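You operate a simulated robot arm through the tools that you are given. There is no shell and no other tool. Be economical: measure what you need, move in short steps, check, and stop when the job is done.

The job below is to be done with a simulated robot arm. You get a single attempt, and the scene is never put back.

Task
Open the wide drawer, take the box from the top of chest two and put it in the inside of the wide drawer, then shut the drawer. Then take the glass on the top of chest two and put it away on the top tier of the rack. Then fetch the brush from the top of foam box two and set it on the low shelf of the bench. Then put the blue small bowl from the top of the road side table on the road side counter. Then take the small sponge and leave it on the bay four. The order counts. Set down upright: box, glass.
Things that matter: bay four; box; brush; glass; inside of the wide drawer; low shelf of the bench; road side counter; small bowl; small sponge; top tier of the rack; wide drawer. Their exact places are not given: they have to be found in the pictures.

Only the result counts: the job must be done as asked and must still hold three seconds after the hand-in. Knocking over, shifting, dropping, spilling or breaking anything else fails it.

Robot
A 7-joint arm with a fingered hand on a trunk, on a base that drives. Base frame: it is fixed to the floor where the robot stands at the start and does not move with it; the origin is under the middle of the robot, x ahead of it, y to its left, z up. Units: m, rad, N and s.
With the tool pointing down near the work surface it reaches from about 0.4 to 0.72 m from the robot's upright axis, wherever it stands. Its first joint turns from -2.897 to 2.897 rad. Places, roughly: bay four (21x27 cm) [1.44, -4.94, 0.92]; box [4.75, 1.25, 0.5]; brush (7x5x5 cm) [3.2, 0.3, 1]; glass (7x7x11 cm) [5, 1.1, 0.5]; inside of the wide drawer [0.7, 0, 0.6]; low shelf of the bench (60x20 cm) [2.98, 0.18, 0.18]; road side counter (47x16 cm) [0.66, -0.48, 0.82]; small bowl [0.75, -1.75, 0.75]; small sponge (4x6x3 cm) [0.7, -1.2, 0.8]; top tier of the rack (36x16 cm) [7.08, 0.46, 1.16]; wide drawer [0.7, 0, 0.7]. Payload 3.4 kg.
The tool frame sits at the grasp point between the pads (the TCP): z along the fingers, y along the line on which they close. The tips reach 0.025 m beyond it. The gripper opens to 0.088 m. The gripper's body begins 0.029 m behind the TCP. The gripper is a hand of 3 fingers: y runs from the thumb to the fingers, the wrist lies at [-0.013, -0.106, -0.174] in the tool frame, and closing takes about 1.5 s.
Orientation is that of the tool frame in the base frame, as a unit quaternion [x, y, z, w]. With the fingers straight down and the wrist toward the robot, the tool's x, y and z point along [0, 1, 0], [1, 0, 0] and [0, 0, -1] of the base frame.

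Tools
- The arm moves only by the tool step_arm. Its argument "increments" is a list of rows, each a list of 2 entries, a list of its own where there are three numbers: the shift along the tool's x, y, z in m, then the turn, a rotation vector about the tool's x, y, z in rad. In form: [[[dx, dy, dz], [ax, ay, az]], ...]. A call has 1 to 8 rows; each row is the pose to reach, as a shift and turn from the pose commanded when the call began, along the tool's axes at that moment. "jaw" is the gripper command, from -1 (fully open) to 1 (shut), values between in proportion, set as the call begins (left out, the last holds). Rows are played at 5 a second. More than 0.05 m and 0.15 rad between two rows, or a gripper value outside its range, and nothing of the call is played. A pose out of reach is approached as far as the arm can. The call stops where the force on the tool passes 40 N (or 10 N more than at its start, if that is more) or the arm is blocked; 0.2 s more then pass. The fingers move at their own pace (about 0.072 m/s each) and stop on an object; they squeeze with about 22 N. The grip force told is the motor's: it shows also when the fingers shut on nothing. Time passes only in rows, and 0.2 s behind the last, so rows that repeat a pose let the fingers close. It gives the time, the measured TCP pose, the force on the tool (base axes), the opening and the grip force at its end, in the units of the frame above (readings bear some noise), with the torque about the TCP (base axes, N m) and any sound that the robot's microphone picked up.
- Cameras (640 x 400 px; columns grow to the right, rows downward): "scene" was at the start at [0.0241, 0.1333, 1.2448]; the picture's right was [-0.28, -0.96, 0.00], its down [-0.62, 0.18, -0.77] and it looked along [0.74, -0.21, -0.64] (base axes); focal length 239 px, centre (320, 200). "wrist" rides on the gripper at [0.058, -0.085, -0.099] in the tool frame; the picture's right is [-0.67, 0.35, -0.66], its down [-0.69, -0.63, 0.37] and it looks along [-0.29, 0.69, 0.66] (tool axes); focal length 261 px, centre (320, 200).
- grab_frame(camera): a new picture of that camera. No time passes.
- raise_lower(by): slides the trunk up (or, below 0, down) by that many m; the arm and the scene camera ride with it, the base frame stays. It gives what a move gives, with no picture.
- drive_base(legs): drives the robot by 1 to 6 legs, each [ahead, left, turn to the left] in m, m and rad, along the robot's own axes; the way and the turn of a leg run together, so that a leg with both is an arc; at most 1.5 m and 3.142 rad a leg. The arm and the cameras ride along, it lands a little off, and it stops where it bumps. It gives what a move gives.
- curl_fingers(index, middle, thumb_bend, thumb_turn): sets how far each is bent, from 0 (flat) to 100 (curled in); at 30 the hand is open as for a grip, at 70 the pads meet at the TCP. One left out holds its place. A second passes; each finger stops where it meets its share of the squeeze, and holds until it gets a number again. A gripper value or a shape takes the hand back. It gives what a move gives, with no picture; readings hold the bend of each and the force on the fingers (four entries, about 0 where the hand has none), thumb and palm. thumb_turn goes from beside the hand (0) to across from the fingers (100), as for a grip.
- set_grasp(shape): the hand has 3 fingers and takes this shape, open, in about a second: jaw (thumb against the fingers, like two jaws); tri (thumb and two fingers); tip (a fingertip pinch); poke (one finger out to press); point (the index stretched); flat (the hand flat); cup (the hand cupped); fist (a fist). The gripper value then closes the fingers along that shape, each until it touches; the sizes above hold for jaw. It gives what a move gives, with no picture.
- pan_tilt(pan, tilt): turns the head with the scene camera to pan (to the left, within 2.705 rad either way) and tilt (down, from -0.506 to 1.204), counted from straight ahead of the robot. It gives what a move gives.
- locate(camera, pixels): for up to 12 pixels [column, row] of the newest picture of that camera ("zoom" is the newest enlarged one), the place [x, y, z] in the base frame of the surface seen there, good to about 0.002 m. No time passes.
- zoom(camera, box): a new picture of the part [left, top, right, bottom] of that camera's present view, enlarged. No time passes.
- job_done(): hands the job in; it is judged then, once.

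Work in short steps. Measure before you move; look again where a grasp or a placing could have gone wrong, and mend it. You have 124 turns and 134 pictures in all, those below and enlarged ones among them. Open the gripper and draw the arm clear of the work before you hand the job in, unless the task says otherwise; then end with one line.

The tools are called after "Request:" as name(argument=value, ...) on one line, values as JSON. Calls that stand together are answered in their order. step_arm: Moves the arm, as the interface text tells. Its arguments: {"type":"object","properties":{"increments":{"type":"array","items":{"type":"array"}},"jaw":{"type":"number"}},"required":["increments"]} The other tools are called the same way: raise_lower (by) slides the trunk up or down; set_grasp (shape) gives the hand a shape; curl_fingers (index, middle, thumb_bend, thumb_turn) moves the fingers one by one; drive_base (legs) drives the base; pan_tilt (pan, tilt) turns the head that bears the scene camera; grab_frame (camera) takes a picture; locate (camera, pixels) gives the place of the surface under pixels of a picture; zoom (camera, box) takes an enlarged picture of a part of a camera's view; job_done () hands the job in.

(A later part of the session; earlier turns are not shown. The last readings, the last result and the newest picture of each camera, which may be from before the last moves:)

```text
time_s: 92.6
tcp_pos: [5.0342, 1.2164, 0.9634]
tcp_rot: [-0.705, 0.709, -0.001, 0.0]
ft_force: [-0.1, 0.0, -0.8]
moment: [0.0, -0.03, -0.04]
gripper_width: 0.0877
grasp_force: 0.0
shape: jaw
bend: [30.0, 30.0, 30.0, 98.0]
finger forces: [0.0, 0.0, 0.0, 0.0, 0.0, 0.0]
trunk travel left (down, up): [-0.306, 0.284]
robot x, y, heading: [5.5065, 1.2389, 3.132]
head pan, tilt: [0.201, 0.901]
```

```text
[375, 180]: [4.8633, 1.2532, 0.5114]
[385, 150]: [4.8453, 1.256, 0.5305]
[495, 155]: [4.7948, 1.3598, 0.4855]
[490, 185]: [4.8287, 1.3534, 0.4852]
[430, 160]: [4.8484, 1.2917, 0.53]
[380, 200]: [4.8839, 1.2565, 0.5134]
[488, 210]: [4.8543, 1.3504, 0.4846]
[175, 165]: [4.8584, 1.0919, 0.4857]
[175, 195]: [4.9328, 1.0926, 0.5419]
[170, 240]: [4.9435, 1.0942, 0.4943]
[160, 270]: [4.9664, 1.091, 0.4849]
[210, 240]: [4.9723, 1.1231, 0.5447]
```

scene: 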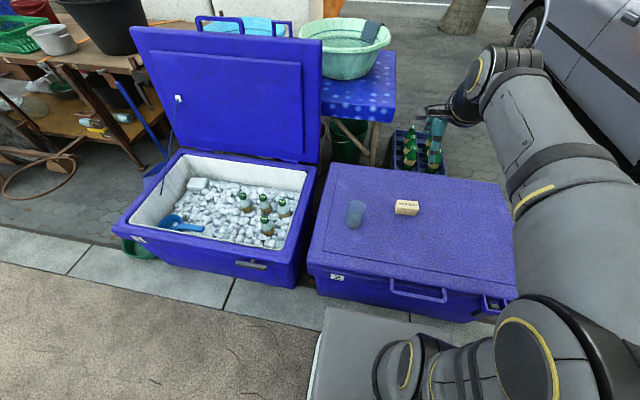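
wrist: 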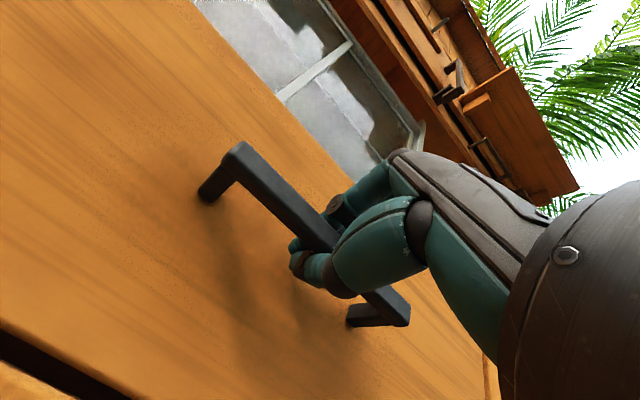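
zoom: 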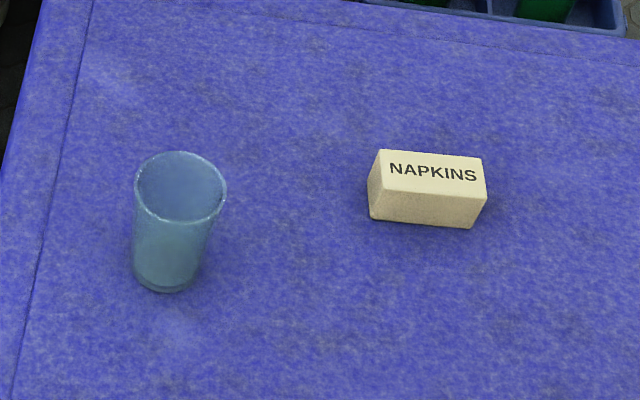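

Box centre (4.861, 1.293), top 0.530. I move above it and lower the trunk.

Request:
step_arm(increments=[[[-0.02, 0.045, 0], [0, 0, 0]], [[-0.04, 0.09, 0], [0, 0, 0]], [[-0.06, 0.135, 0], [0, 0, 0]], [[-0.077, 0.173, 0], [0, 0, 0]]])

Request:
raise_lower(by=-0.3)

Request:
step_arm(increments=[[[0, 0, 0.04], [0, 0, 0]], [[0, 0, 0.07], [0, 0, 0]]])

Request:
grab_frame(camera="wrist")

Request:
grab_frame(camera="scene")

```text
time_s: 93.6
tcp_pos: [4.8616, 1.2933, 0.9645]
tcp_rot: [-0.706, 0.709, 0.0, 0.001]
ft_force: [-0.5, 0.6, 0.0]
moment: [0.03, -0.01, -0.03]
gripper_width: 0.0875
grasp_force: 0.1
shape: jaw
bend: [30.0, 30.0, 30.0, 98.0]
finger forces: [0.0, 0.0, 0.1, 0.0, 0.0, 0.0]
trunk travel left (down, up): [-0.306, 0.284]
robot x, y, heading: [5.4983, 1.2381, 3.136]
head pan, tilt: [0.201, 0.901]
```

```text
time_s: 96.6
tcp_pos: [4.8625, 1.294, 0.6649]
tcp_rot: [-0.706, 0.709, 0.0, 0.001]
ft_force: [0.5, -1.0, 0.2]
moment: [0.04, 0.0, -0.02]
gripper_width: 0.0877
grasp_force: 0.0
shape: jaw
bend: [30.0, 30.0, 30.0, 98.0]
finger forces: [0.0, 0.1, 0.0, 0.0, 0.1, 0.1]
trunk travel left (down, up): [-0.006, 0.584]
robot x, y, heading: [5.5044, 1.2394, 3.133]
head pan, tilt: [0.201, 0.901]
```

```text
time_s: 97.2
tcp_pos: [4.8639, 1.2925, 0.5957]
tcp_rot: [-0.705, 0.709, -0.001, 0.0]
ft_force: [-0.2, 0.1, 1.1]
moment: [0.01, 0.0, 0.02]
gripper_width: 0.0879
grasp_force: 0.1
shape: jaw
bend: [30.0, 30.0, 30.0, 98.0]
finger forces: [0.0, 0.1, 0.0, 0.1, 0.0, 0.1]
trunk travel left (down, up): [-0.006, 0.584]
robot x, y, heading: [5.5039, 1.2347, 3.141]
head pan, tilt: [0.201, 0.901]
```

```text
105 pictures are left
```

wrist: 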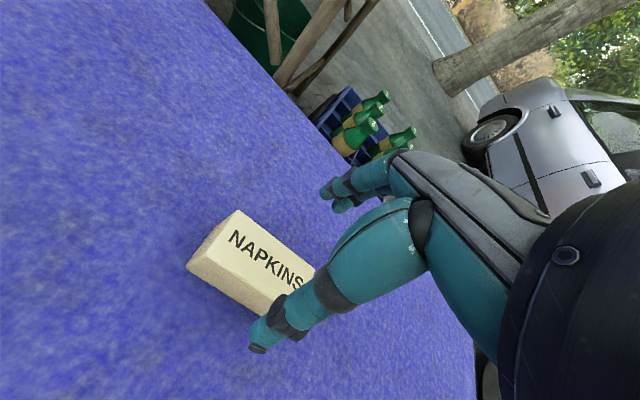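

```text
104 pictures are left
```

scene: 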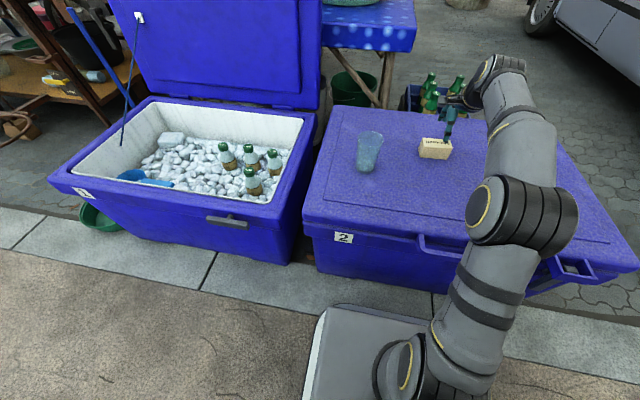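

The hand is over the box, fingers astride its narrow side. I go down 0.08 and close.

Request:
step_arm(increments=[[[0, 0, 0.03], [0, 0, 0]], [[0, 0, 0.06], [0, 0, 0]], [[0, 0, 0.08], [0, 0, 0]]])

Request:
step_arm(increments=[[[0, 0, 0], [0, 0, 0]], [[0, 0, 0], [0, 0, 0]], [[0, 0, 0], [0, 0, 0]], [[0, 0, 0], [0, 0, 0]], [[0, 0, 0], [0, 0, 0]], [[0, 0, 0], [0, 0, 0]], [[0, 0, 0], [0, 0, 0]], [[0, 0, 0], [0, 0, 0]]], jaw=1)

Request:
step_arm(increments=[[[0, 0, -0.02], [0, 0, 0]], [[0, 0, -0.05], [0, 0, 0]], [[0, 0, -0.09], [0, 0, 0]], [[0, 0, -0.13], [0, 0, 0]]])

Request:
grab_frame(camera="wrist")

```text
time_s: 98.0
tcp_pos: [4.8637, 1.2929, 0.5152]
tcp_rot: [-0.705, 0.709, 0.0, 0.0]
ft_force: [0.0, 0.0, -0.1]
moment: [-0.03, 0.01, -0.02]
gripper_width: 0.0878
grasp_force: 0.2
shape: jaw
bend: [30.0, 30.0, 30.0, 98.0]
finger forces: [0.0, 0.0, 0.0, 0.0, 0.1, 0.0]
trunk travel left (down, up): [-0.006, 0.584]
robot x, y, heading: [5.501, 1.2373, 3.135]
head pan, tilt: [0.201, 0.901]
```

```text
time_s: 99.8
tcp_pos: [4.8628, 1.2922, 0.5144]
tcp_rot: [-0.705, 0.709, 0.0, 0.001]
ft_force: [-0.5, -0.2, -0.2]
moment: [0.01, 0.0, 0.0]
gripper_width: 0.0367
grasp_force: 22.2
shape: jaw
bend: [74.0, 49.0, 72.0, 100.0]
finger forces: [12.9, 6.9, 0.0, 0.0, 19.9, 0.0]
trunk travel left (down, up): [-0.006, 0.584]
robot x, y, heading: [5.5013, 1.2339, 3.138]
head pan, tilt: [0.201, 0.901]
```

```text
time_s: 100.8
tcp_pos: [4.8613, 1.2939, 0.6456]
tcp_rot: [-0.706, 0.708, -0.001, 0.001]
ft_force: [0.7, 0.4, -1.3]
moment: [0.01, -0.02, 0.03]
gripper_width: 0.0364
grasp_force: 22.2
shape: jaw
bend: [74.0, 49.0, 72.0, 100.0]
finger forces: [12.9, 6.8, 0.1, 0.1, 19.9, 0.1]
trunk travel left (down, up): [-0.006, 0.584]
robot x, y, heading: [5.5058, 1.2386, 3.136]
head pan, tilt: [0.201, 0.901]
```

```text
103 pictures are left
```

wrist: 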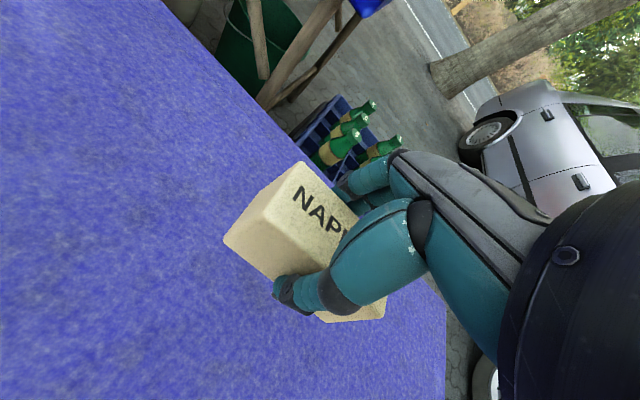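

The box is held. I raise the trunk and drive back the way I came, round the cart to the road.

Request:
raise_lower(by=0.35)

Request:
drive_base(legs=[[0, -1.0, 0.005], [1.4, 0, 0], [1.5, 0.75, 0]])

Request:
drive_base(legs=[[1.5, 0, 0], [1.5, 0, 0], [0.5, 0, 0]])

```text
time_s: 104.2
tcp_pos: [4.8609, 1.2935, 0.9939]
tcp_rot: [-0.705, 0.709, 0.0, 0.0]
ft_force: [-0.4, -0.2, -0.3]
moment: [0.02, 0.0, 0.01]
gripper_width: 0.0364
grasp_force: 21.9
shape: jaw
bend: [74.0, 49.0, 72.0, 100.0]
finger forces: [13.0, 6.9, 0.1, 0.1, 20.0, 0.0]
trunk travel left (down, up): [-0.356, 0.234]
robot x, y, heading: [5.5034, 1.2393, 3.131]
head pan, tilt: [0.201, 0.901]
```

```text
refused: leg 3 is longer than a leg can be; nothing moved
```

```text
time_s: 106.1
tcp_pos: [4.7533, 1.2932, 0.9936]
tcp_rot: [0.707, -0.707, 0.0, -0.001]
ft_force: [-0.4, -0.4, -0.2]
moment: [0.0, 0.01, -0.04]
gripper_width: 0.0366
grasp_force: 21.8
shape: jaw
bend: [74.0, 49.0, 72.0, 100.0]
finger forces: [13.0, 7.0, 0.0, 0.1, 20.0, 0.1]
trunk travel left (down, up): [-0.356, 0.234]
robot x, y, heading: [5.3953, 1.2384, -3.141]
head pan, tilt: [0.201, 0.901]
stopped in leg 1: the robot was blocked; the commanded pose is now the measured one
```

My first route was refused and the second ran into the chest (robot stopped at x=5.395). I look whether anything shifted.

Request:
grab_frame(camera="scene")

Request:
zoom(camera="scene", box=[240, 120, 560, 320])

Request:
locate(camera="zoom", pixels=[[205, 150], [180, 165], [225, 170], [300, 260], [150, 230], [100, 235], [90, 100]])

```text
102 pictures are left
```

scene: 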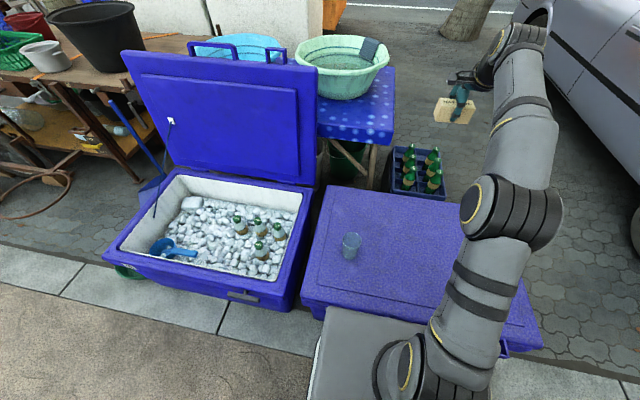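

```text
2.00 times, centred on (400, 220) of scene
```

zoom: 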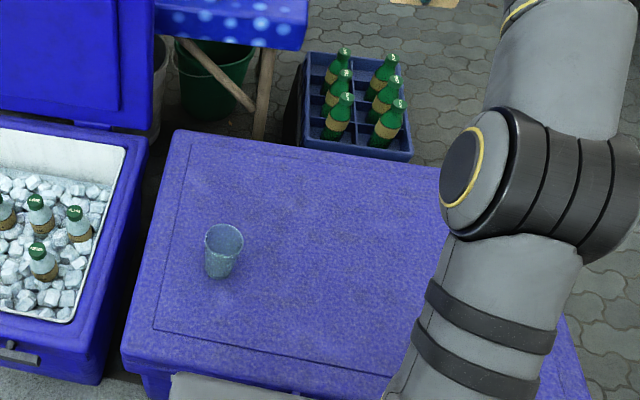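

```text
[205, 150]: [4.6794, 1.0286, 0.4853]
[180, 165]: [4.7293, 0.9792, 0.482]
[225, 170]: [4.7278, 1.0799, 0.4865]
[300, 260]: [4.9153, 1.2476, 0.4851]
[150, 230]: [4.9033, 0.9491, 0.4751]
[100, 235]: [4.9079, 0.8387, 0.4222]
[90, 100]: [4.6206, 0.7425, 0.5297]
```

Nothing appears moved. I back off and take the proper route, with the diagonal leg shortened.

Request:
drive_base(legs=[[-0.1, 0, 0], [0, -1.0, 0], [1.4, 0, 0], [1.3, 0.73, 0], [1.5, 0, 0], [1.5, 0, 0]])

```text
time_s: 139.5
tcp_pos: [-0.7635, 1.5522, 0.9936]
tcp_rot: [0.709, -0.705, 0.0, -0.001]
ft_force: [0.5, 0.7, -0.1]
moment: [-0.01, 0.0, -0.02]
gripper_width: 0.0362
grasp_force: 22.5
shape: jaw
bend: [74.0, 49.0, 72.0, 100.0]
finger forces: [13.0, 7.1, 0.1, 0.0, 19.9, 0.0]
trunk travel left (down, up): [-0.356, 0.234]
robot x, y, heading: [-0.1279, 1.5046, -3.137]
head pan, tilt: [0.201, 0.901]
```

Now on the road. I turn about and come up in front of the open drawer.

Request:
drive_base(legs=[[0.7, 0, 0], [0, 0, 3.137], [0, -1.5, 0]])

Request:
pan_tilt(pan=0.1, tilt=0.75)

Request:
grab_frame(camera="scene")

```text
time_s: 157.7
tcp_pos: [-0.2605, -0.1268, 0.9931]
tcp_rot: [0.727, 0.687, -0.001, 0.0]
ft_force: [-0.1, -0.4, -0.7]
moment: [0.01, 0.01, 0.01]
gripper_width: 0.0359
grasp_force: 21.8
shape: jaw
bend: [74.0, 49.0, 72.0, 100.0]
finger forces: [12.7, 6.6, 0.0, 0.0, 19.2, 0.1]
trunk travel left (down, up): [-0.356, 0.234]
robot x, y, heading: [-0.8944, -0.0414, -0.054]
head pan, tilt: [0.201, 0.901]
```

```text
time_s: 158.4
tcp_pos: [-0.2591, -0.128, 0.993]
tcp_rot: [0.727, 0.687, -0.001, 0.0]
ft_force: [0.0, 0.1, -0.4]
moment: [0.01, 0.01, -0.01]
gripper_width: 0.0354
grasp_force: 22.4
shape: jaw
bend: [74.0, 49.0, 72.0, 100.0]
finger forces: [12.7, 6.6, 0.0, 0.1, 19.2, 0.1]
trunk travel left (down, up): [-0.356, 0.234]
robot x, y, heading: [-0.8941, -0.0402, -0.057]
head pan, tilt: [0.099, 0.75]
```

```text
100 pictures are left
```

scene: 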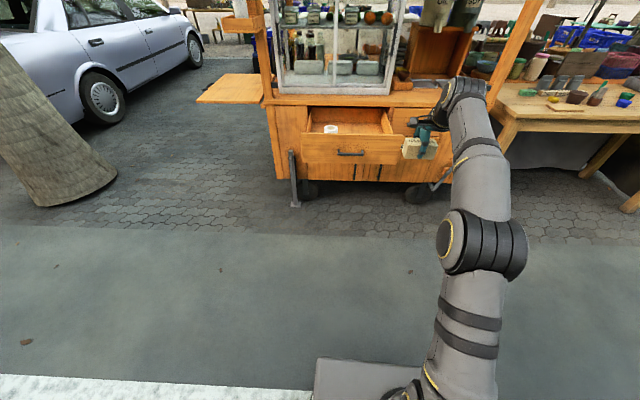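

Heading has drifted by −0.057; I straighten and come in to x≈−0.27.

Request:
drive_base(legs=[[0, 0, 0.057], [0.61, 0.04, 0]])

Request:
grab_frame(camera="scene")

```text
time_s: 162.2
tcp_pos: [0.3499, -0.0584, 0.9925]
tcp_rot: [0.71, 0.704, -0.001, 0.0]
ft_force: [-0.7, -0.1, -0.3]
moment: [-0.01, -0.01, -0.03]
gripper_width: 0.0356
grasp_force: 21.8
shape: jaw
bend: [74.0, 49.0, 72.0, 100.0]
finger forces: [12.7, 6.7, 0.1, 0.1, 19.3, 0.0]
trunk travel left (down, up): [-0.356, 0.234]
robot x, y, heading: [-0.293, -0.0008, -0.005]
head pan, tilt: [0.099, 0.75]
```

```text
99 pictures are left
```

scene: 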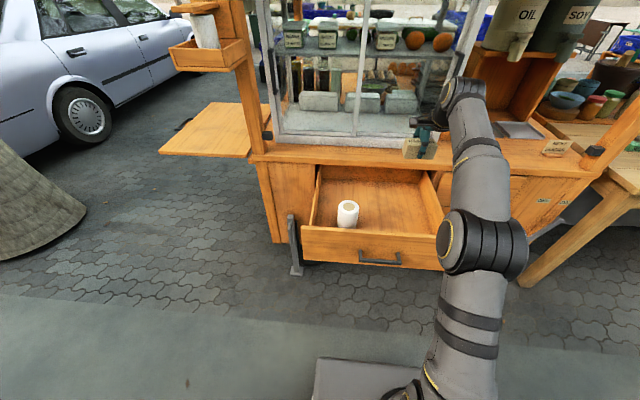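

Request:
locate(camera="scene", pixels=[[347, 205], [390, 225], [400, 205], [420, 185], [330, 232], [360, 180], [400, 236], [440, 205], [345, 225]])

Request:
grab_frame(camera="wrist")

```text
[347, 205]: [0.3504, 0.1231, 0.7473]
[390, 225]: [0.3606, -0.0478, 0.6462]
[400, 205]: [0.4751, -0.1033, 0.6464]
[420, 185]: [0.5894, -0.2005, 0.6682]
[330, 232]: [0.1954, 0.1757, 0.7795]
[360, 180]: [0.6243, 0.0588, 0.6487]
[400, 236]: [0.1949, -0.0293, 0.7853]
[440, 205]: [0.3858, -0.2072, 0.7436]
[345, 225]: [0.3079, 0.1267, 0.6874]
```

```text
98 pictures are left
```

wrist: 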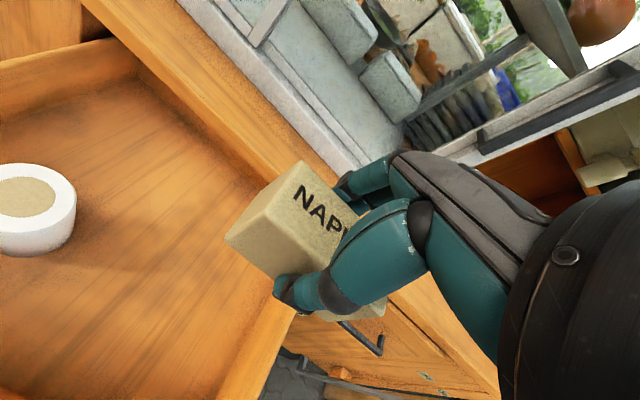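

Drawer floor is at z 0.646, clear around (0.35, −0.06). I lower with trunk, then guarded arm steps.

Request:
raise_lower(by=-0.26)

Request:
step_arm(increments=[[[0, 0, 0.025], [0, 0, 0]], [[0, 0, 0.045], [0, 0, 0]], [[0, 0, 0.053], [0, 0, 0]]])

Request:
zoom(camera="scene", box=[260, 120, 500, 280])

Request:
grab_frame(camera="wrist")

```text
time_s: 164.9
tcp_pos: [0.3491, -0.0575, 0.733]
tcp_rot: [0.709, 0.705, 0.0, 0.0]
ft_force: [-0.1, 0.2, -0.1]
moment: [0.02, -0.01, 0.03]
gripper_width: 0.0355
grasp_force: 22.1
shape: jaw
bend: [74.0, 49.0, 72.0, 100.0]
finger forces: [12.6, 6.6, 0.0, 0.1, 19.3, 0.1]
trunk travel left (down, up): [-0.096, 0.494]
robot x, y, heading: [-0.2869, -0.0013, -0.004]
head pan, tilt: [0.099, 0.75]
```

```text
time_s: 165.7
tcp_pos: [0.3506, -0.0578, 0.6802]
tcp_rot: [0.709, 0.705, -0.001, -0.001]
ft_force: [0.1, 0.0, -1.4]
moment: [0.02, 0.01, 0.03]
gripper_width: 0.0357
grasp_force: 21.5
shape: jaw
bend: [74.0, 49.0, 72.0, 100.0]
finger forces: [12.6, 6.5, 0.1, 0.1, 19.3, 0.0]
trunk travel left (down, up): [-0.096, 0.494]
robot x, y, heading: [-0.292, -0.0028, -0.008]
head pan, tilt: [0.099, 0.75]
```

```text
2.50 times, centred on (380, 200) of scene
```

zoom: 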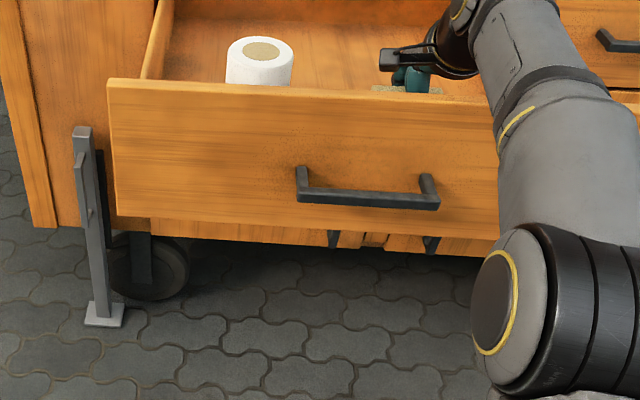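

```text
96 pictures are left
```

wrist: 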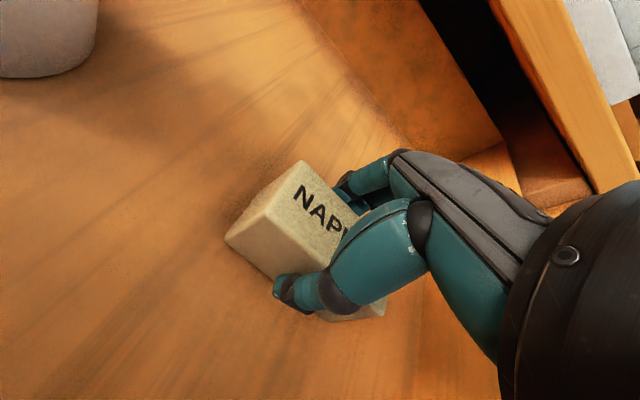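

Just above the floor; I go down until touch (5 mm), then open and lift.

Request:
step_arm(increments=[[[0, 0, 0.003], [0, 0, 0]], [[0, 0, 0.005], [0, 0, 0]]])

Request:
step_arm(increments=[[[0, 0, 0], [0, 0, 0]], [[0, 0, 0], [0, 0, 0]], [[0, 0, 0], [0, 0, 0]], [[0, 0, 0], [0, 0, 0]], [[0, 0, 0], [0, 0, 0]], [[0, 0, 0], [0, 0, 0]]], jaw=-1)

Request:
step_arm(increments=[[[0, 0, -0.04], [0, 0, 0]], [[0, 0, -0.08], [0, 0, 0]], [[0, 0, -0.12], [0, 0, 0]], [[0, 0, -0.16], [0, 0, 0]]])

Request:
grab_frame(camera="wrist")

```text
time_s: 166.3
tcp_pos: [0.3495, -0.0569, 0.6764]
tcp_rot: [0.709, 0.705, 0.0, 0.0]
ft_force: [0.6, -0.3, 2.0]
moment: [0.04, -0.01, 0.01]
gripper_width: 0.0357
grasp_force: 22.0
shape: jaw
bend: [74.0, 49.0, 72.0, 100.0]
finger forces: [13.0, 6.9, 0.0, 0.0, 19.9, 0.0]
trunk travel left (down, up): [-0.096, 0.494]
robot x, y, heading: [-0.2891, 0.0002, -0.001]
head pan, tilt: [0.099, 0.75]
```

```text
time_s: 167.7
tcp_pos: [0.3491, -0.0571, 0.676]
tcp_rot: [0.709, 0.705, 0.0, 0.0]
ft_force: [0.0, -0.5, 0.4]
moment: [0.01, 0.01, -0.01]
gripper_width: 0.0878
grasp_force: 0.1
shape: jaw
bend: [30.0, 30.0, 30.0, 98.0]
finger forces: [0.0, 0.0, 0.0, 0.1, 0.0, 0.0]
trunk travel left (down, up): [-0.096, 0.494]
robot x, y, heading: [-0.2893, -0.0005, -0.003]
head pan, tilt: [0.099, 0.75]
```

```text
time_s: 168.7
tcp_pos: [0.3182, -0.0509, 0.8109]
tcp_rot: [0.709, 0.705, -0.002, 0.0]
ft_force: [0.0, 0.0, 0.5]
moment: [-0.01, -0.04, -0.01]
gripper_width: 0.0877
grasp_force: 0.1
shape: jaw
bend: [30.0, 30.0, 30.0, 98.0]
finger forces: [0.0, 0.0, 0.0, 0.0, 0.1, 0.0]
out of reach, approached as far as the arm can: row 3, 4
trunk travel left (down, up): [-0.096, 0.494]
robot x, y, heading: [-0.2902, -0.0015, -0.002]
head pan, tilt: [0.099, 0.75]
```

```text
95 pictures are left
```

wrist: 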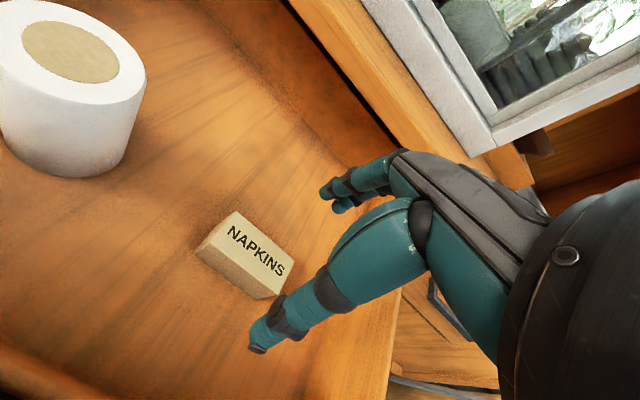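

The box stands in the drawer. I raise, back off, and turn the fingers forward again to grip the handle and push the drawer shut.

Request:
raise_lower(by=0.2)

Request:
drive_base(legs=[[-0.4, 0, 0]])

Request:
step_arm(increments=[[[0, 0, 0], [-0.14, 0, 0]], [[0, 0, 0], [-0.28, 0, 0]], [[0, 0, 0], [-0.42, 0, 0]], [[0, 0, 0], [-0.56, 0, 0]], [[0, 0, 0], [-0.7, 0, 0]], [[0, 0, 0], [-0.84, 0, 0]], [[0, 0, 0], [-0.98, 0, 0]], [[0, 0, 0], [-1.12, 0, 0]]])

Request:
step_arm(increments=[[[0, 0, 0], [-0.11, 0, 0]], [[0, 0, 0], [-0.22, 0, 0]], [[0, 0, 0], [-0.33, 0, 0]], [[0, 0, 0], [-0.45, 0, 0]]])

Request:
grab_frame(camera="scene")

```text
time_s: 170.8
tcp_pos: [0.3168, -0.051, 1.0131]
tcp_rot: [0.71, 0.704, -0.001, 0.001]
ft_force: [0.2, 0.0, 0.3]
moment: [-0.02, 0.0, 0.0]
gripper_width: 0.0879
grasp_force: 0.1
shape: jaw
bend: [30.0, 30.0, 30.0, 98.0]
finger forces: [0.1, 0.0, 0.0, 0.0, 0.0, 0.0]
trunk travel left (down, up): [-0.296, 0.294]
robot x, y, heading: [-0.2852, -0.0011, -0.004]
head pan, tilt: [0.099, 0.75]
```

```text
time_s: 173.4
tcp_pos: [-0.0865, -0.0507, 1.0118]
tcp_rot: [0.712, 0.702, 0.0, 0.001]
ft_force: [0.1, 0.6, 1.3]
moment: [-0.03, 0.0, -0.01]
gripper_width: 0.0876
grasp_force: 0.1
shape: jaw
bend: [30.0, 30.0, 30.0, 98.0]
finger forces: [0.0, 0.0, 0.0, 0.0, 0.1, 0.0]
trunk travel left (down, up): [-0.296, 0.294]
robot x, y, heading: [-0.686, 0.0039, -0.008]
head pan, tilt: [0.099, 0.75]
```

```text
time_s: 175.2
tcp_pos: [0.075, -0.0577, 1.1011]
tcp_rot: [0.602, 0.595, 0.374, 0.379]
ft_force: [0.7, -0.4, 0.2]
moment: [0.01, 0.02, 0.06]
gripper_width: 0.088
grasp_force: 0.1
shape: jaw
bend: [30.0, 30.0, 30.0, 98.0]
finger forces: [0.0, 0.1, 0.0, 0.0, 0.1, 0.0]
out of reach, approached as far as the arm can: row 1, 2, 3, 4, 5, 6, 7, 8
trunk travel left (down, up): [-0.296, 0.294]
robot x, y, heading: [-0.6938, 0.0025, -0.013]
head pan, tilt: [0.099, 0.75]
```

```text
time_s: 176.2
tcp_pos: [0.0818, -0.0539, 1.1046]
tcp_rot: [0.504, 0.497, 0.497, 0.502]
ft_force: [-0.3, 0.8, 0.2]
moment: [0.01, 0.01, 0.0]
gripper_width: 0.0876
grasp_force: 0.1
shape: jaw
bend: [30.0, 30.0, 30.0, 98.0]
finger forces: [0.0, 0.0, 0.0, 0.0, 0.0, 0.0]
out of reach, approached as far as the arm can: row 1, 2, 3, 4
trunk travel left (down, up): [-0.296, 0.294]
robot x, y, heading: [-0.6899, 0.0026, -0.013]
head pan, tilt: [0.099, 0.75]
```

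```text
94 pictures are left
```

scene: 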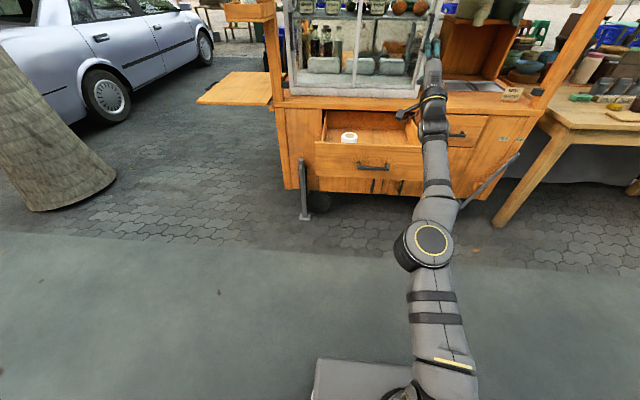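

I lower the trunk and bring the hand down before the handle.

Request:
raise_lower(by=-0.29)

Request:
step_arm(increments=[[[0.02, -0.02, -0.03], [0, 0, 0]], [[0.04, -0.05, -0.06], [0, 0, 0]], [[0.06, -0.08, -0.08], [0, 0, 0]], [[0.074, -0.107, -0.08], [0, 0, 0]]])

Request:
grab_frame(camera="scene")

Request:
locate(camera="scene", pixels=[[358, 163], [374, 166], [386, 163], [347, 138]])

```text
time_s: 179.1
tcp_pos: [0.0827, -0.0538, 0.8147]
tcp_rot: [0.504, 0.497, 0.495, 0.504]
ft_force: [-0.3, 0.7, -0.1]
moment: [0.0, 0.02, 0.02]
gripper_width: 0.0877
grasp_force: 0.0
shape: jaw
bend: [30.0, 30.0, 30.0, 98.0]
finger forces: [0.0, 0.1, 0.1, 0.0, 0.0, 0.1]
trunk travel left (down, up): [-0.006, 0.584]
robot x, y, heading: [-0.6933, 0.0039, -0.009]
head pan, tilt: [0.099, 0.75]
```

```text
time_s: 180.1
tcp_pos: [0.0974, -0.0196, 0.7737]
tcp_rot: [0.499, 0.503, 0.496, 0.502]
ft_force: [0.7, -0.3, -0.1]
moment: [-0.02, -0.03, 0.02]
gripper_width: 0.0876
grasp_force: 0.0
shape: jaw
bend: [30.0, 30.0, 30.0, 98.0]
finger forces: [0.0, 0.0, 0.1, 0.0, 0.1, 0.1]
out of reach, approached as far as the arm can: row 1, 2, 3, 4
trunk travel left (down, up): [-0.006, 0.584]
robot x, y, heading: [-0.6942, 0.0068, -0.012]
head pan, tilt: [0.099, 0.75]
```

```text
93 pictures are left
```

scene: 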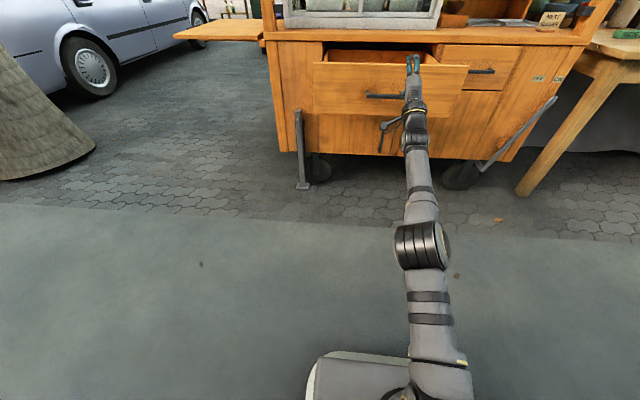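

```text
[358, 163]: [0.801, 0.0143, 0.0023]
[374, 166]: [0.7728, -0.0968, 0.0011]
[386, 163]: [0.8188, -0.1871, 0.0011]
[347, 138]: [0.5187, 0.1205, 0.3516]
```

The arm is stretched nearly straight; I ask it to retract and go lower in small steps.

Request:
step_arm(increments=[[[0, -0.01, -0.02], [0, 0, 0]], [[0, -0.02, -0.04], [0, 0, 0]], [[0, -0.03, -0.06], [0, 0, 0]], [[0, -0.05, -0.08], [0, 0, 0]], [[0, -0.07, -0.1], [0, 0, 0]]])

```text
time_s: 181.3
tcp_pos: [0.1044, -0.0285, 0.7252]
tcp_rot: [0.5, 0.5, 0.498, 0.502]
ft_force: [0.2, 0.8, 0.1]
moment: [-0.02, 0.02, 0.01]
gripper_width: 0.0879
grasp_force: 0.1
shape: jaw
bend: [30.0, 30.0, 30.0, 98.0]
finger forces: [0.0, 0.0, 0.1, 0.0, 0.1, 0.1]
out of reach, approached as far as the arm can: row 1, 2, 3, 4, 5
trunk travel left (down, up): [-0.006, 0.584]
robot x, y, heading: [-0.69, 0.0072, -0.013]
head pan, tilt: [0.099, 0.75]
```

The IK sits on an odd branch. I back off a little, turn the fingers down again, retract to about 0.45 m from the axis (where the turn worked earlier) and redo it.

Request:
drive_base(legs=[[-0.15, 0, 0.01]])

Request:
step_arm(increments=[[[0, 0, 0], [0.14, 0, 0]], [[0, 0, 0], [0.28, 0, 0]], [[0, 0, 0], [0.42, 0, 0]], [[0, 0, 0], [0.56, 0, 0]], [[0, 0, 0], [0.7, 0, 0]], [[0, 0, 0], [0.84, 0, 0]], [[0, 0, 0], [0.98, 0, 0]], [[0, 0, 0], [1.12, 0, 0]]])

Request:
step_arm(increments=[[[0, 0, 0], [0.11, 0, 0]], [[0, 0, 0], [0.22, 0, 0]], [[0, 0, 0], [0.33, 0, 0]], [[0, 0, 0], [0.45, 0, 0]]])

```text
time_s: 182.7
tcp_pos: [-0.0431, -0.0186, 0.723]
tcp_rot: [0.498, 0.503, 0.5, 0.499]
ft_force: [0.2, -0.6, 0.3]
moment: [0.01, -0.03, 0.05]
gripper_width: 0.0877
grasp_force: 0.0
shape: jaw
bend: [30.0, 30.0, 30.0, 98.0]
finger forces: [0.0, 0.0, 0.1, 0.0, 0.1, 0.1]
trunk travel left (down, up): [-0.006, 0.584]
robot x, y, heading: [-0.8391, 0.0025, -0.003]
head pan, tilt: [0.099, 0.75]
```

```text
time_s: 184.4
tcp_pos: [-0.0913, -0.0326, 0.6544]
tcp_rot: [0.687, 0.692, 0.155, 0.158]
ft_force: [-0.1, 1.0, -0.8]
moment: [-0.02, -0.01, -0.02]
gripper_width: 0.0882
grasp_force: 0.1
shape: jaw
bend: [30.0, 30.0, 30.0, 98.0]
finger forces: [0.0, 0.1, 0.0, 0.1, 0.0, 0.0]
out of reach, approached as far as the arm can: row 1, 2, 3, 4, 5, 6, 7, 8
trunk travel left (down, up): [-0.006, 0.584]
robot x, y, heading: [-0.8407, 0.0003, -0.004]
head pan, tilt: [0.099, 0.75]
```

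```text
time_s: 185.4
tcp_pos: [-0.1437, -0.0461, 0.5972]
tcp_rot: [0.704, 0.707, 0.043, 0.045]
ft_force: [0.4, 0.1, 0.9]
moment: [-0.02, 0.02, 0.02]
gripper_width: 0.088
grasp_force: 0.1
shape: jaw
bend: [30.0, 30.0, 30.0, 98.0]
finger forces: [0.1, 0.1, 0.0, 0.0, 0.0, 0.0]
out of reach, approached as far as the arm can: row 1, 2, 3, 4
trunk travel left (down, up): [-0.006, 0.584]
robot x, y, heading: [-0.8428, 0.0018, -0.004]
head pan, tilt: [0.099, 0.75]
```

Nearly down now. I retract toward the robot and upward.

Request:
step_arm(increments=[[[0, -0.04, 0], [0.08, 0, 0]], [[0, -0.08, -0.01], [0.08, 0, 0]], [[0, -0.12, -0.02], [0.08, 0, 0]], [[0, -0.16, -0.04], [0.08, 0, 0]], [[0, -0.2, -0.06], [0.08, 0, 0]], [[0, -0.24, -0.08], [0.08, 0, 0]]])

Request:
grab_frame(camera="scene")

```text
time_s: 186.8
tcp_pos: [-0.3913, -0.0488, 0.6457]
tcp_rot: [0.706, 0.708, 0.013, 0.017]
ft_force: [-0.4, 0.5, -0.1]
moment: [0.03, -0.01, -0.01]
gripper_width: 0.0878
grasp_force: 0.2
shape: jaw
bend: [30.0, 30.0, 30.0, 98.0]
finger forces: [0.0, 0.0, 0.1, 0.0, 0.0, 0.0]
trunk travel left (down, up): [-0.006, 0.584]
robot x, y, heading: [-0.8384, 0.003, -0.001]
head pan, tilt: [0.099, 0.75]
```

```text
92 pictures are left
```

scene: 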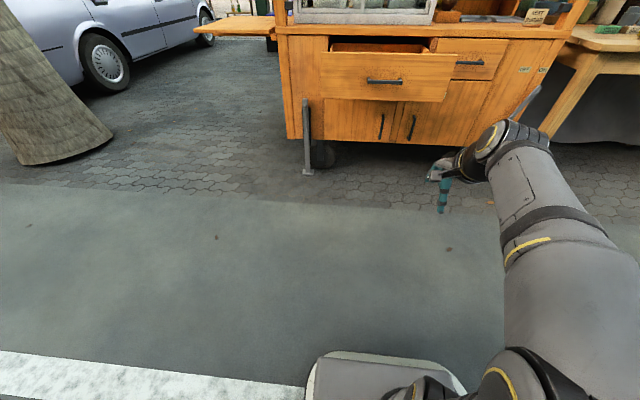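

Normal posture again. I lift the hand 0.19 m, then repeat the turn to fingers forward.

Request:
step_arm(increments=[[[0, 0, -0.045], [0, 0, 0]], [[0, 0, -0.09], [0, 0, 0]], [[0, 0, -0.14], [0, 0, 0]], [[0, 0, -0.19], [0, 0, 0]]])

Request:
step_arm(increments=[[[0, 0, 0], [-0.14, 0, 0]], [[0, 0, 0], [-0.28, 0, 0]], [[0, 0, 0], [-0.42, 0, 0]], [[0, 0, 0], [-0.56, 0, 0]], [[0, 0, 0], [-0.7, 0, 0]], [[0, 0, 0], [-0.84, 0, 0]], [[0, 0, 0], [-0.98, 0, 0]], [[0, 0, 0], [-1.12, 0, 0]]])

Request:
step_arm(increments=[[[0, 0, 0], [-0.11, 0, 0]], [[0, 0, 0], [-0.22, 0, 0]], [[0, 0, 0], [-0.33, 0, 0]], [[0, 0, 0], [-0.41, 0, 0]]])

```text
time_s: 187.8
tcp_pos: [-0.402, -0.0482, 0.8381]
tcp_rot: [0.705, 0.709, 0.014, 0.016]
ft_force: [0.0, -0.2, 0.0]
moment: [0.01, 0.0, -0.04]
gripper_width: 0.0878
grasp_force: 0.2
shape: jaw
bend: [30.0, 30.0, 30.0, 98.0]
finger forces: [0.1, 0.1, 0.0, 0.0, 0.1, 0.0]
trunk travel left (down, up): [-0.006, 0.584]
robot x, y, heading: [-0.8467, 0.0068, -0.005]
head pan, tilt: [0.099, 0.75]
```

```text
time_s: 189.7
tcp_pos: [-0.3925, -0.043, 0.8316]
tcp_rot: [0.59, 0.597, 0.381, 0.388]
ft_force: [0.3, 0.0, 0.8]
moment: [-0.01, -0.01, 0.03]
gripper_width: 0.0881
grasp_force: 0.1
shape: jaw
bend: [30.0, 30.0, 30.0, 98.0]
finger forces: [0.1, 0.0, 0.0, 0.0, 0.0, 0.0]
trunk travel left (down, up): [-0.006, 0.584]
robot x, y, heading: [-0.8416, 0.0048, -0.001]
head pan, tilt: [0.099, 0.75]
```

```text
time_s: 190.7
tcp_pos: [-0.4007, -0.046, 0.8377]
tcp_rot: [0.497, 0.502, 0.502, 0.499]
ft_force: [-0.5, 0.4, 0.7]
moment: [0.02, -0.01, 0.02]
gripper_width: 0.0878
grasp_force: 0.1
shape: jaw
bend: [30.0, 30.0, 30.0, 98.0]
finger forces: [0.1, 0.0, 0.1, 0.1, 0.1, 0.0]
trunk travel left (down, up): [-0.006, 0.584]
robot x, y, heading: [-0.8413, 0.0002, -0.001]
head pan, tilt: [0.099, 0.75]
```

The turn succeeded. I set trunk and hand as at the first grasp and drive in front of the handle.

Request:
raise_lower(by=0.05)

Request:
step_arm(increments=[[[0.017, -0.04, 0], [0, 0, 0]], [[0.034, -0.08, 0.01], [0, 0, 0]], [[0.05, -0.12, 0.03], [0, 0, 0]], [[0.066, -0.16, 0.05], [0, 0, 0]], [[0.066, -0.18, 0.09], [0, 0, 0]], [[0.066, -0.18, 0.13], [0, 0, 0]]])

Request:
drive_base(legs=[[0.32, 0, 0]])

Request:
grab_frame(camera="wrist")

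Request:
locate(camera="wrist", pixels=[[180, 240], [220, 270], [160, 230], [100, 150]])

```text
time_s: 191.6
tcp_pos: [-0.3996, -0.0459, 0.8878]
tcp_rot: [0.496, 0.502, 0.501, 0.501]
ft_force: [-0.5, -0.4, 0.0]
moment: [-0.04, -0.02, 0.01]
gripper_width: 0.088
grasp_force: 0.1
shape: jaw
bend: [30.0, 30.0, 30.0, 98.0]
finger forces: [0.0, 0.0, 0.0, 0.0, 0.0, 0.0]
trunk travel left (down, up): [-0.056, 0.534]
robot x, y, heading: [-0.8427, 0.0036, -0.001]
head pan, tilt: [0.099, 0.75]
```

```text
time_s: 193.0
tcp_pos: [-0.2682, 0.0185, 0.7077]
tcp_rot: [0.497, 0.502, 0.502, 0.5]
ft_force: [0.3, 0.1, 0.5]
moment: [0.03, 0.0, -0.01]
gripper_width: 0.0881
grasp_force: 0.1
shape: jaw
bend: [30.0, 30.0, 30.0, 98.0]
finger forces: [0.0, 0.0, 0.0, 0.0, 0.0, 0.0]
trunk travel left (down, up): [-0.056, 0.534]
robot x, y, heading: [-0.8415, 0.0044, 0.001]
head pan, tilt: [0.099, 0.75]
```

```text
time_s: 195.1
tcp_pos: [0.051, 0.0192, 0.7079]
tcp_rot: [0.496, 0.503, 0.502, 0.499]
ft_force: [-0.8, 0.4, -1.5]
moment: [-0.01, 0.0, -0.03]
gripper_width: 0.088
grasp_force: 0.2
shape: jaw
bend: [30.0, 30.0, 30.0, 98.0]
finger forces: [0.1, 0.0, 0.0, 0.0, 0.0, 0.0]
trunk travel left (down, up): [-0.056, 0.534]
robot x, y, heading: [-0.523, 0.0052, 0.001]
head pan, tilt: [0.099, 0.75]
```

```text
91 pictures are left
```

wrist: 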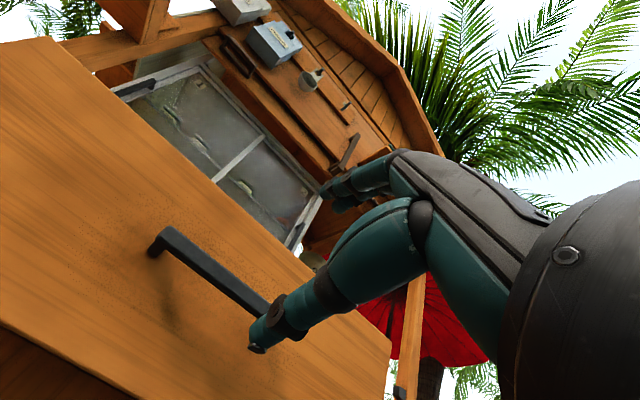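

```text
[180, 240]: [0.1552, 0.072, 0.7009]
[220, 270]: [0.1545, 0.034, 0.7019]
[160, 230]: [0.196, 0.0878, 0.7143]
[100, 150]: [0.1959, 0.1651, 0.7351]
```

Lined up; bar at x≈0.157. I advance 0.107 m and close on it.

Request:
step_arm(increments=[[[0, 0, 0.035], [0, 0, 0]], [[0, 0, 0.07], [0, 0, 0]], [[0, 0, 0.095], [0, 0, 0]], [[0, 0, 0.107], [0, 0, 0]]])

Request:
step_arm(increments=[[[0, 0, 0], [0, 0, 0]], [[0, 0, 0], [0, 0, 0]], [[0, 0, 0], [0, 0, 0]], [[0, 0, 0], [0, 0, 0]], [[0, 0, 0], [0, 0, 0]], [[0, 0, 0], [0, 0, 0]], [[0, 0, 0], [0, 0, 0]], [[0, 0, 0], [0, 0, 0]]], jaw=1)

Request:
drive_base(legs=[[0.27, 0, 0]])

Request:
grab_frame(camera="scene")

```text
time_s: 196.1
tcp_pos: [0.1599, 0.0178, 0.7083]
tcp_rot: [0.496, 0.502, 0.502, 0.5]
ft_force: [0.6, 0.5, -0.1]
moment: [-0.01, 0.03, 0.0]
gripper_width: 0.0879
grasp_force: 0.0
shape: jaw
bend: [30.0, 30.0, 30.0, 98.0]
finger forces: [0.1, 0.1, 0.0, 0.1, 0.1, 0.1]
trunk travel left (down, up): [-0.056, 0.534]
robot x, y, heading: [-0.5175, 0.0058, -0.003]
head pan, tilt: [0.099, 0.75]
```

```text
time_s: 197.9
tcp_pos: [0.16, 0.0176, 0.7074]
tcp_rot: [0.497, 0.502, 0.501, 0.5]
ft_force: [0.1, 0.8, -5.8]
moment: [0.04, 0.01, -0.03]
gripper_width: 0.0066
grasp_force: 22.3
shape: jaw
bend: [70.0, 70.0, 78.0, 100.0]
finger forces: [5.7, 0.0, 0.0, 0.0, 19.0, 0.0]
trunk travel left (down, up): [-0.056, 0.534]
robot x, y, heading: [-0.5202, 0.0033, 0.002]
head pan, tilt: [0.099, 0.75]
```

```text
time_s: 199.8
tcp_pos: [0.437, 0.0201, 0.7064]
tcp_rot: [0.495, 0.503, 0.502, 0.499]
ft_force: [0.1, -6.1, -6.5]
moment: [-0.01, 0.01, -0.01]
gripper_width: 0.0069
grasp_force: 22.5
shape: jaw
bend: [70.0, 70.0, 78.0, 100.0]
finger forces: [5.0, 0.1, 0.0, 0.0, 19.1, 0.0]
trunk travel left (down, up): [-0.056, 0.534]
robot x, y, heading: [-0.243, 0.0031, 0.004]
head pan, tilt: [0.099, 0.75]
```

```text
90 pictures are left
```

scene: 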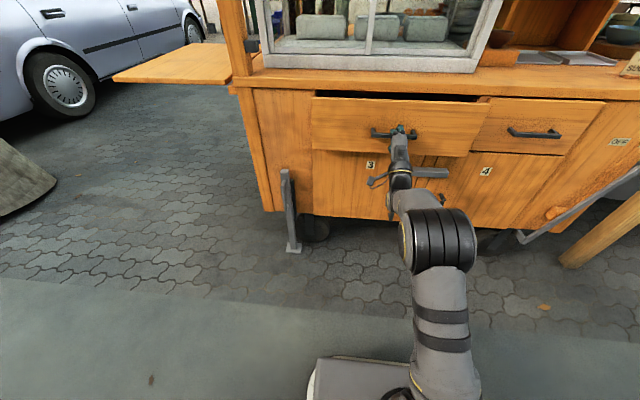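

About 0.05 m remains. I drive 0.035 more, then push the rest with guarded arm steps.

Request:
drive_base(legs=[[0.035, 0, 0]])

Request:
step_arm(increments=[[[0, 0, 0.008], [0, 0, 0]], [[0, 0, 0.014], [0, 0, 0]], [[0, 0, 0.018], [0, 0, 0]], [[0, 0, 0.022], [0, 0, 0]], [[0, 0, 0.026], [0, 0, 0]], [[0, 0, 0.03], [0, 0, 0]]])

Request:
zoom(camera="scene", box=[230, 60, 530, 240])

```text
time_s: 200.7
tcp_pos: [0.4716, 0.0201, 0.7078]
tcp_rot: [0.497, 0.503, 0.502, 0.498]
ft_force: [0.5, -3.5, -5.4]
moment: [0.03, 0.08, 0.02]
gripper_width: 0.0071
grasp_force: 21.4
shape: jaw
bend: [70.0, 70.0, 78.0, 100.0]
finger forces: [4.6, 0.0, 0.0, 0.0, 18.5, 0.1]
trunk travel left (down, up): [-0.056, 0.534]
robot x, y, heading: [-0.2086, 0.0038, 0.003]
head pan, tilt: [0.099, 0.75]
```

```text
time_s: 201.8
tcp_pos: [0.4919, 0.0216, 0.7085]
tcp_rot: [0.495, 0.503, 0.503, 0.499]
ft_force: [-25.6, 0.3, -3.7]
moment: [-0.02, 0.26, 0.06]
gripper_width: 0.0071
grasp_force: 22.2
shape: jaw
bend: [70.0, 70.0, 82.0, 100.0]
finger forces: [0.0, 0.0, 0.0, 0.0, 35.3, 0.0]
trunk travel left (down, up): [-0.056, 0.534]
robot x, y, heading: [-0.2086, 0.0053, 0.007]
head pan, tilt: [0.099, 0.75]
stopped in row 5: the force on the tool passed its limit at 49 N (the readings are from after the stop); the commanded pose is now the measured one
```

```text
2.13 times, centred on (380, 150) of scene
```

zoom: 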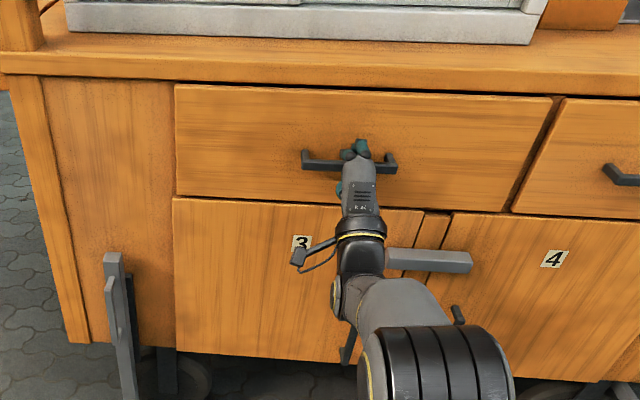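

The drawer meets its stop. I release, check the front's place, and back off.

Request:
locate(camera="zoom", pixels=[[250, 130], [470, 130], [590, 120], [310, 158], [392, 162]])

Request:
step_arm(increments=[[[0, 0, 0], [0, 0, 0]], [[0, 0, 0], [0, 0, 0]], [[0, 0, 0], [0, 0, 0]], [[0, 0, 0], [0, 0, 0]], [[0, 0, 0], [0, 0, 0]], [[0, 0, 0], [0, 0, 0]], [[0, 0, 0], [0, 0, 0]]], jaw=-1)

Request:
drive_base(legs=[[-0.3, 0, 0]])

Request:
step_arm(increments=[[[0, 0.02, -0.04], [0, 0, 0]], [[-0.02, 0.05, -0.08], [0, 0, 0]], [[-0.04, 0.08, -0.12], [0, 0, 0]], [[-0.06, 0.11, -0.16], [0, 0, 0]], [[-0.066, 0.14, -0.2], [0, 0, 0]], [[-0.066, 0.17, -0.23], [0, 0, 0]]])

Request:
zoom(camera="scene", box=[210, 60, 530, 260])

Request:
locate(camera="zoom", pixels=[[240, 130], [300, 130], [350, 130], [320, 180]])

```text
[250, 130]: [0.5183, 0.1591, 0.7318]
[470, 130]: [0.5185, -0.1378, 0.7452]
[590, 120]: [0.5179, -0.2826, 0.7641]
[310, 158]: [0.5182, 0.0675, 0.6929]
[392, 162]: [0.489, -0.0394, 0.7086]
```

```text
time_s: 202.2
tcp_pos: [0.4869, 0.0216, 0.7154]
tcp_rot: [0.492, 0.499, 0.507, 0.502]
ft_force: [-48.1, -0.9, 11.2]
moment: [0.0, 0.85, 0.15]
gripper_width: 0.0792
grasp_force: 0.0
shape: jaw
bend: [32.0, 31.0, 53.0, 100.0]
finger forces: [0.0, 0.0, 0.0, 0.1, 53.8, 0.0]
trunk travel left (down, up): [-0.056, 0.534]
robot x, y, heading: [-0.2091, 0.0056, 0.004]
head pan, tilt: [0.099, 0.75]
stopped in row 1: the force on the tool passed its limit at 46 N (the readings are from after the stop); the commanded pose is now the measured one
```

```text
time_s: 204.2
tcp_pos: [0.1914, 0.0214, 0.7062]
tcp_rot: [0.495, 0.504, 0.503, 0.497]
ft_force: [-0.5, -0.2, 0.2]
moment: [0.01, 0.05, 0.02]
gripper_width: 0.0878
grasp_force: 0.1
shape: jaw
bend: [30.0, 30.0, 30.0, 98.0]
finger forces: [0.1, 0.0, 0.0, 0.0, 0.0, 0.0]
trunk travel left (down, up): [-0.056, 0.534]
robot x, y, heading: [-0.5119, 0.0023, 0.006]
head pan, tilt: [0.099, 0.75]
```

```text
refused: row 2 steps farther than a row can; nothing moved
```

```text
2.00 times, centred on (370, 160) of scene
```

zoom: 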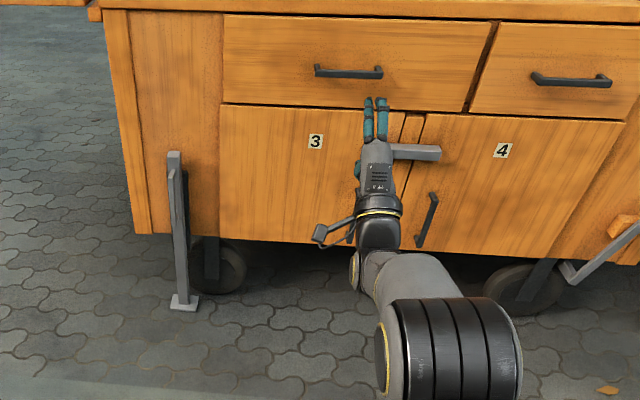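

```text
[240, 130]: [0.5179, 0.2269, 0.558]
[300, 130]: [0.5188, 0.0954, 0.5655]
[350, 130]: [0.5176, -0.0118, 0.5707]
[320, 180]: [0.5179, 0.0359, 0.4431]
```

The drawer is shut flush (0.518). I retract the arm and turn the fingers down again.

Request:
step_arm(increments=[[[0, 0, -0.045], [0, 0, 0]], [[-0.01, 0.02, -0.085], [0, 0, 0]], [[-0.025, 0.05, -0.12], [0, 0, 0]], [[-0.04, 0.08, -0.15], [0, 0, 0]], [[-0.055, 0.11, -0.18], [0, 0, 0]], [[-0.066, 0.14, -0.21], [0, 0, 0]], [[-0.066, 0.17, -0.24], [0, 0, 0]]])

Request:
step_arm(increments=[[[0, 0, 0], [0.14, 0, 0]], [[0, 0, 0], [0.28, 0, 0]], [[0, 0, 0], [0.42, 0, 0]], [[0, 0, 0], [0.56, 0, 0]], [[0, 0, 0], [0.7, 0, 0]], [[0, 0, 0], [0.84, 0, 0]], [[0, 0, 0], [0.98, 0, 0]], [[0, 0, 0], [1.12, 0, 0]]])

Request:
step_arm(increments=[[[0, 0, 0], [0.11, 0, 0]], [[0, 0, 0], [0.22, 0, 0]], [[0, 0, 0], [0.33, 0, 0]], [[0, 0, 0], [0.45, 0, 0]]])

```text
time_s: 205.8
tcp_pos: [-0.0471, -0.0448, 0.8751]
tcp_rot: [0.496, 0.505, 0.502, 0.497]
ft_force: [0.1, 0.0, 0.3]
moment: [-0.01, 0.01, -0.01]
gripper_width: 0.0877
grasp_force: 0.0
shape: jaw
bend: [30.0, 30.0, 30.0, 98.0]
finger forces: [0.0, 0.1, 0.0, 0.0, 0.0, 0.0]
trunk travel left (down, up): [-0.056, 0.534]
robot x, y, heading: [-0.5115, 0.0063, 0.006]
head pan, tilt: [0.099, 0.75]
```

```text
time_s: 207.7
tcp_pos: [-0.046, -0.0471, 0.8768]
tcp_rot: [0.684, 0.695, 0.158, 0.158]
ft_force: [-0.4, -0.7, 0.4]
moment: [0.01, -0.05, -0.01]
gripper_width: 0.0875
grasp_force: 0.0
shape: jaw
bend: [30.0, 30.0, 30.0, 98.0]
finger forces: [0.0, 0.1, 0.0, 0.1, 0.0, 0.1]
trunk travel left (down, up): [-0.056, 0.534]
robot x, y, heading: [-0.5104, 0.0014, 0.008]
head pan, tilt: [0.099, 0.75]
```

```text
time_s: 208.7
tcp_pos: [-0.0475, -0.0468, 0.8776]
tcp_rot: [0.702, 0.712, -0.001, 0.002]
ft_force: [0.0, -0.1, 0.5]
moment: [0.0, 0.0, -0.02]
gripper_width: 0.0879
grasp_force: 0.0
shape: jaw
bend: [30.0, 30.0, 30.0, 98.0]
finger forces: [0.0, 0.0, 0.0, 0.0, 0.0, 0.0]
trunk travel left (down, up): [-0.056, 0.534]
robot x, y, heading: [-0.5053, 0.0022, 0.003]
head pan, tilt: [0.099, 0.75]
```

I drive back round to the chest by the same lane.

Request:
drive_base(legs=[[0, 1.48, -0.003], [1.5, 0, 0], [1.5, 0, 0]])

```text
time_s: 229.9
tcp_pos: [2.9529, 1.2708, 0.8764]
tcp_rot: [0.72, 0.694, 0.0, 0.002]
ft_force: [0.0, 0.2, 0.4]
moment: [0.01, 0.03, 0.03]
gripper_width: 0.0877
grasp_force: 0.0
shape: jaw
bend: [30.0, 30.0, 30.0, 98.0]
finger forces: [0.1, 0.0, 0.0, 0.0, 0.0, 0.0]
trunk travel left (down, up): [-0.056, 0.534]
robot x, y, heading: [2.4915, 1.3453, -0.045]
head pan, tilt: [0.099, 0.75]
```

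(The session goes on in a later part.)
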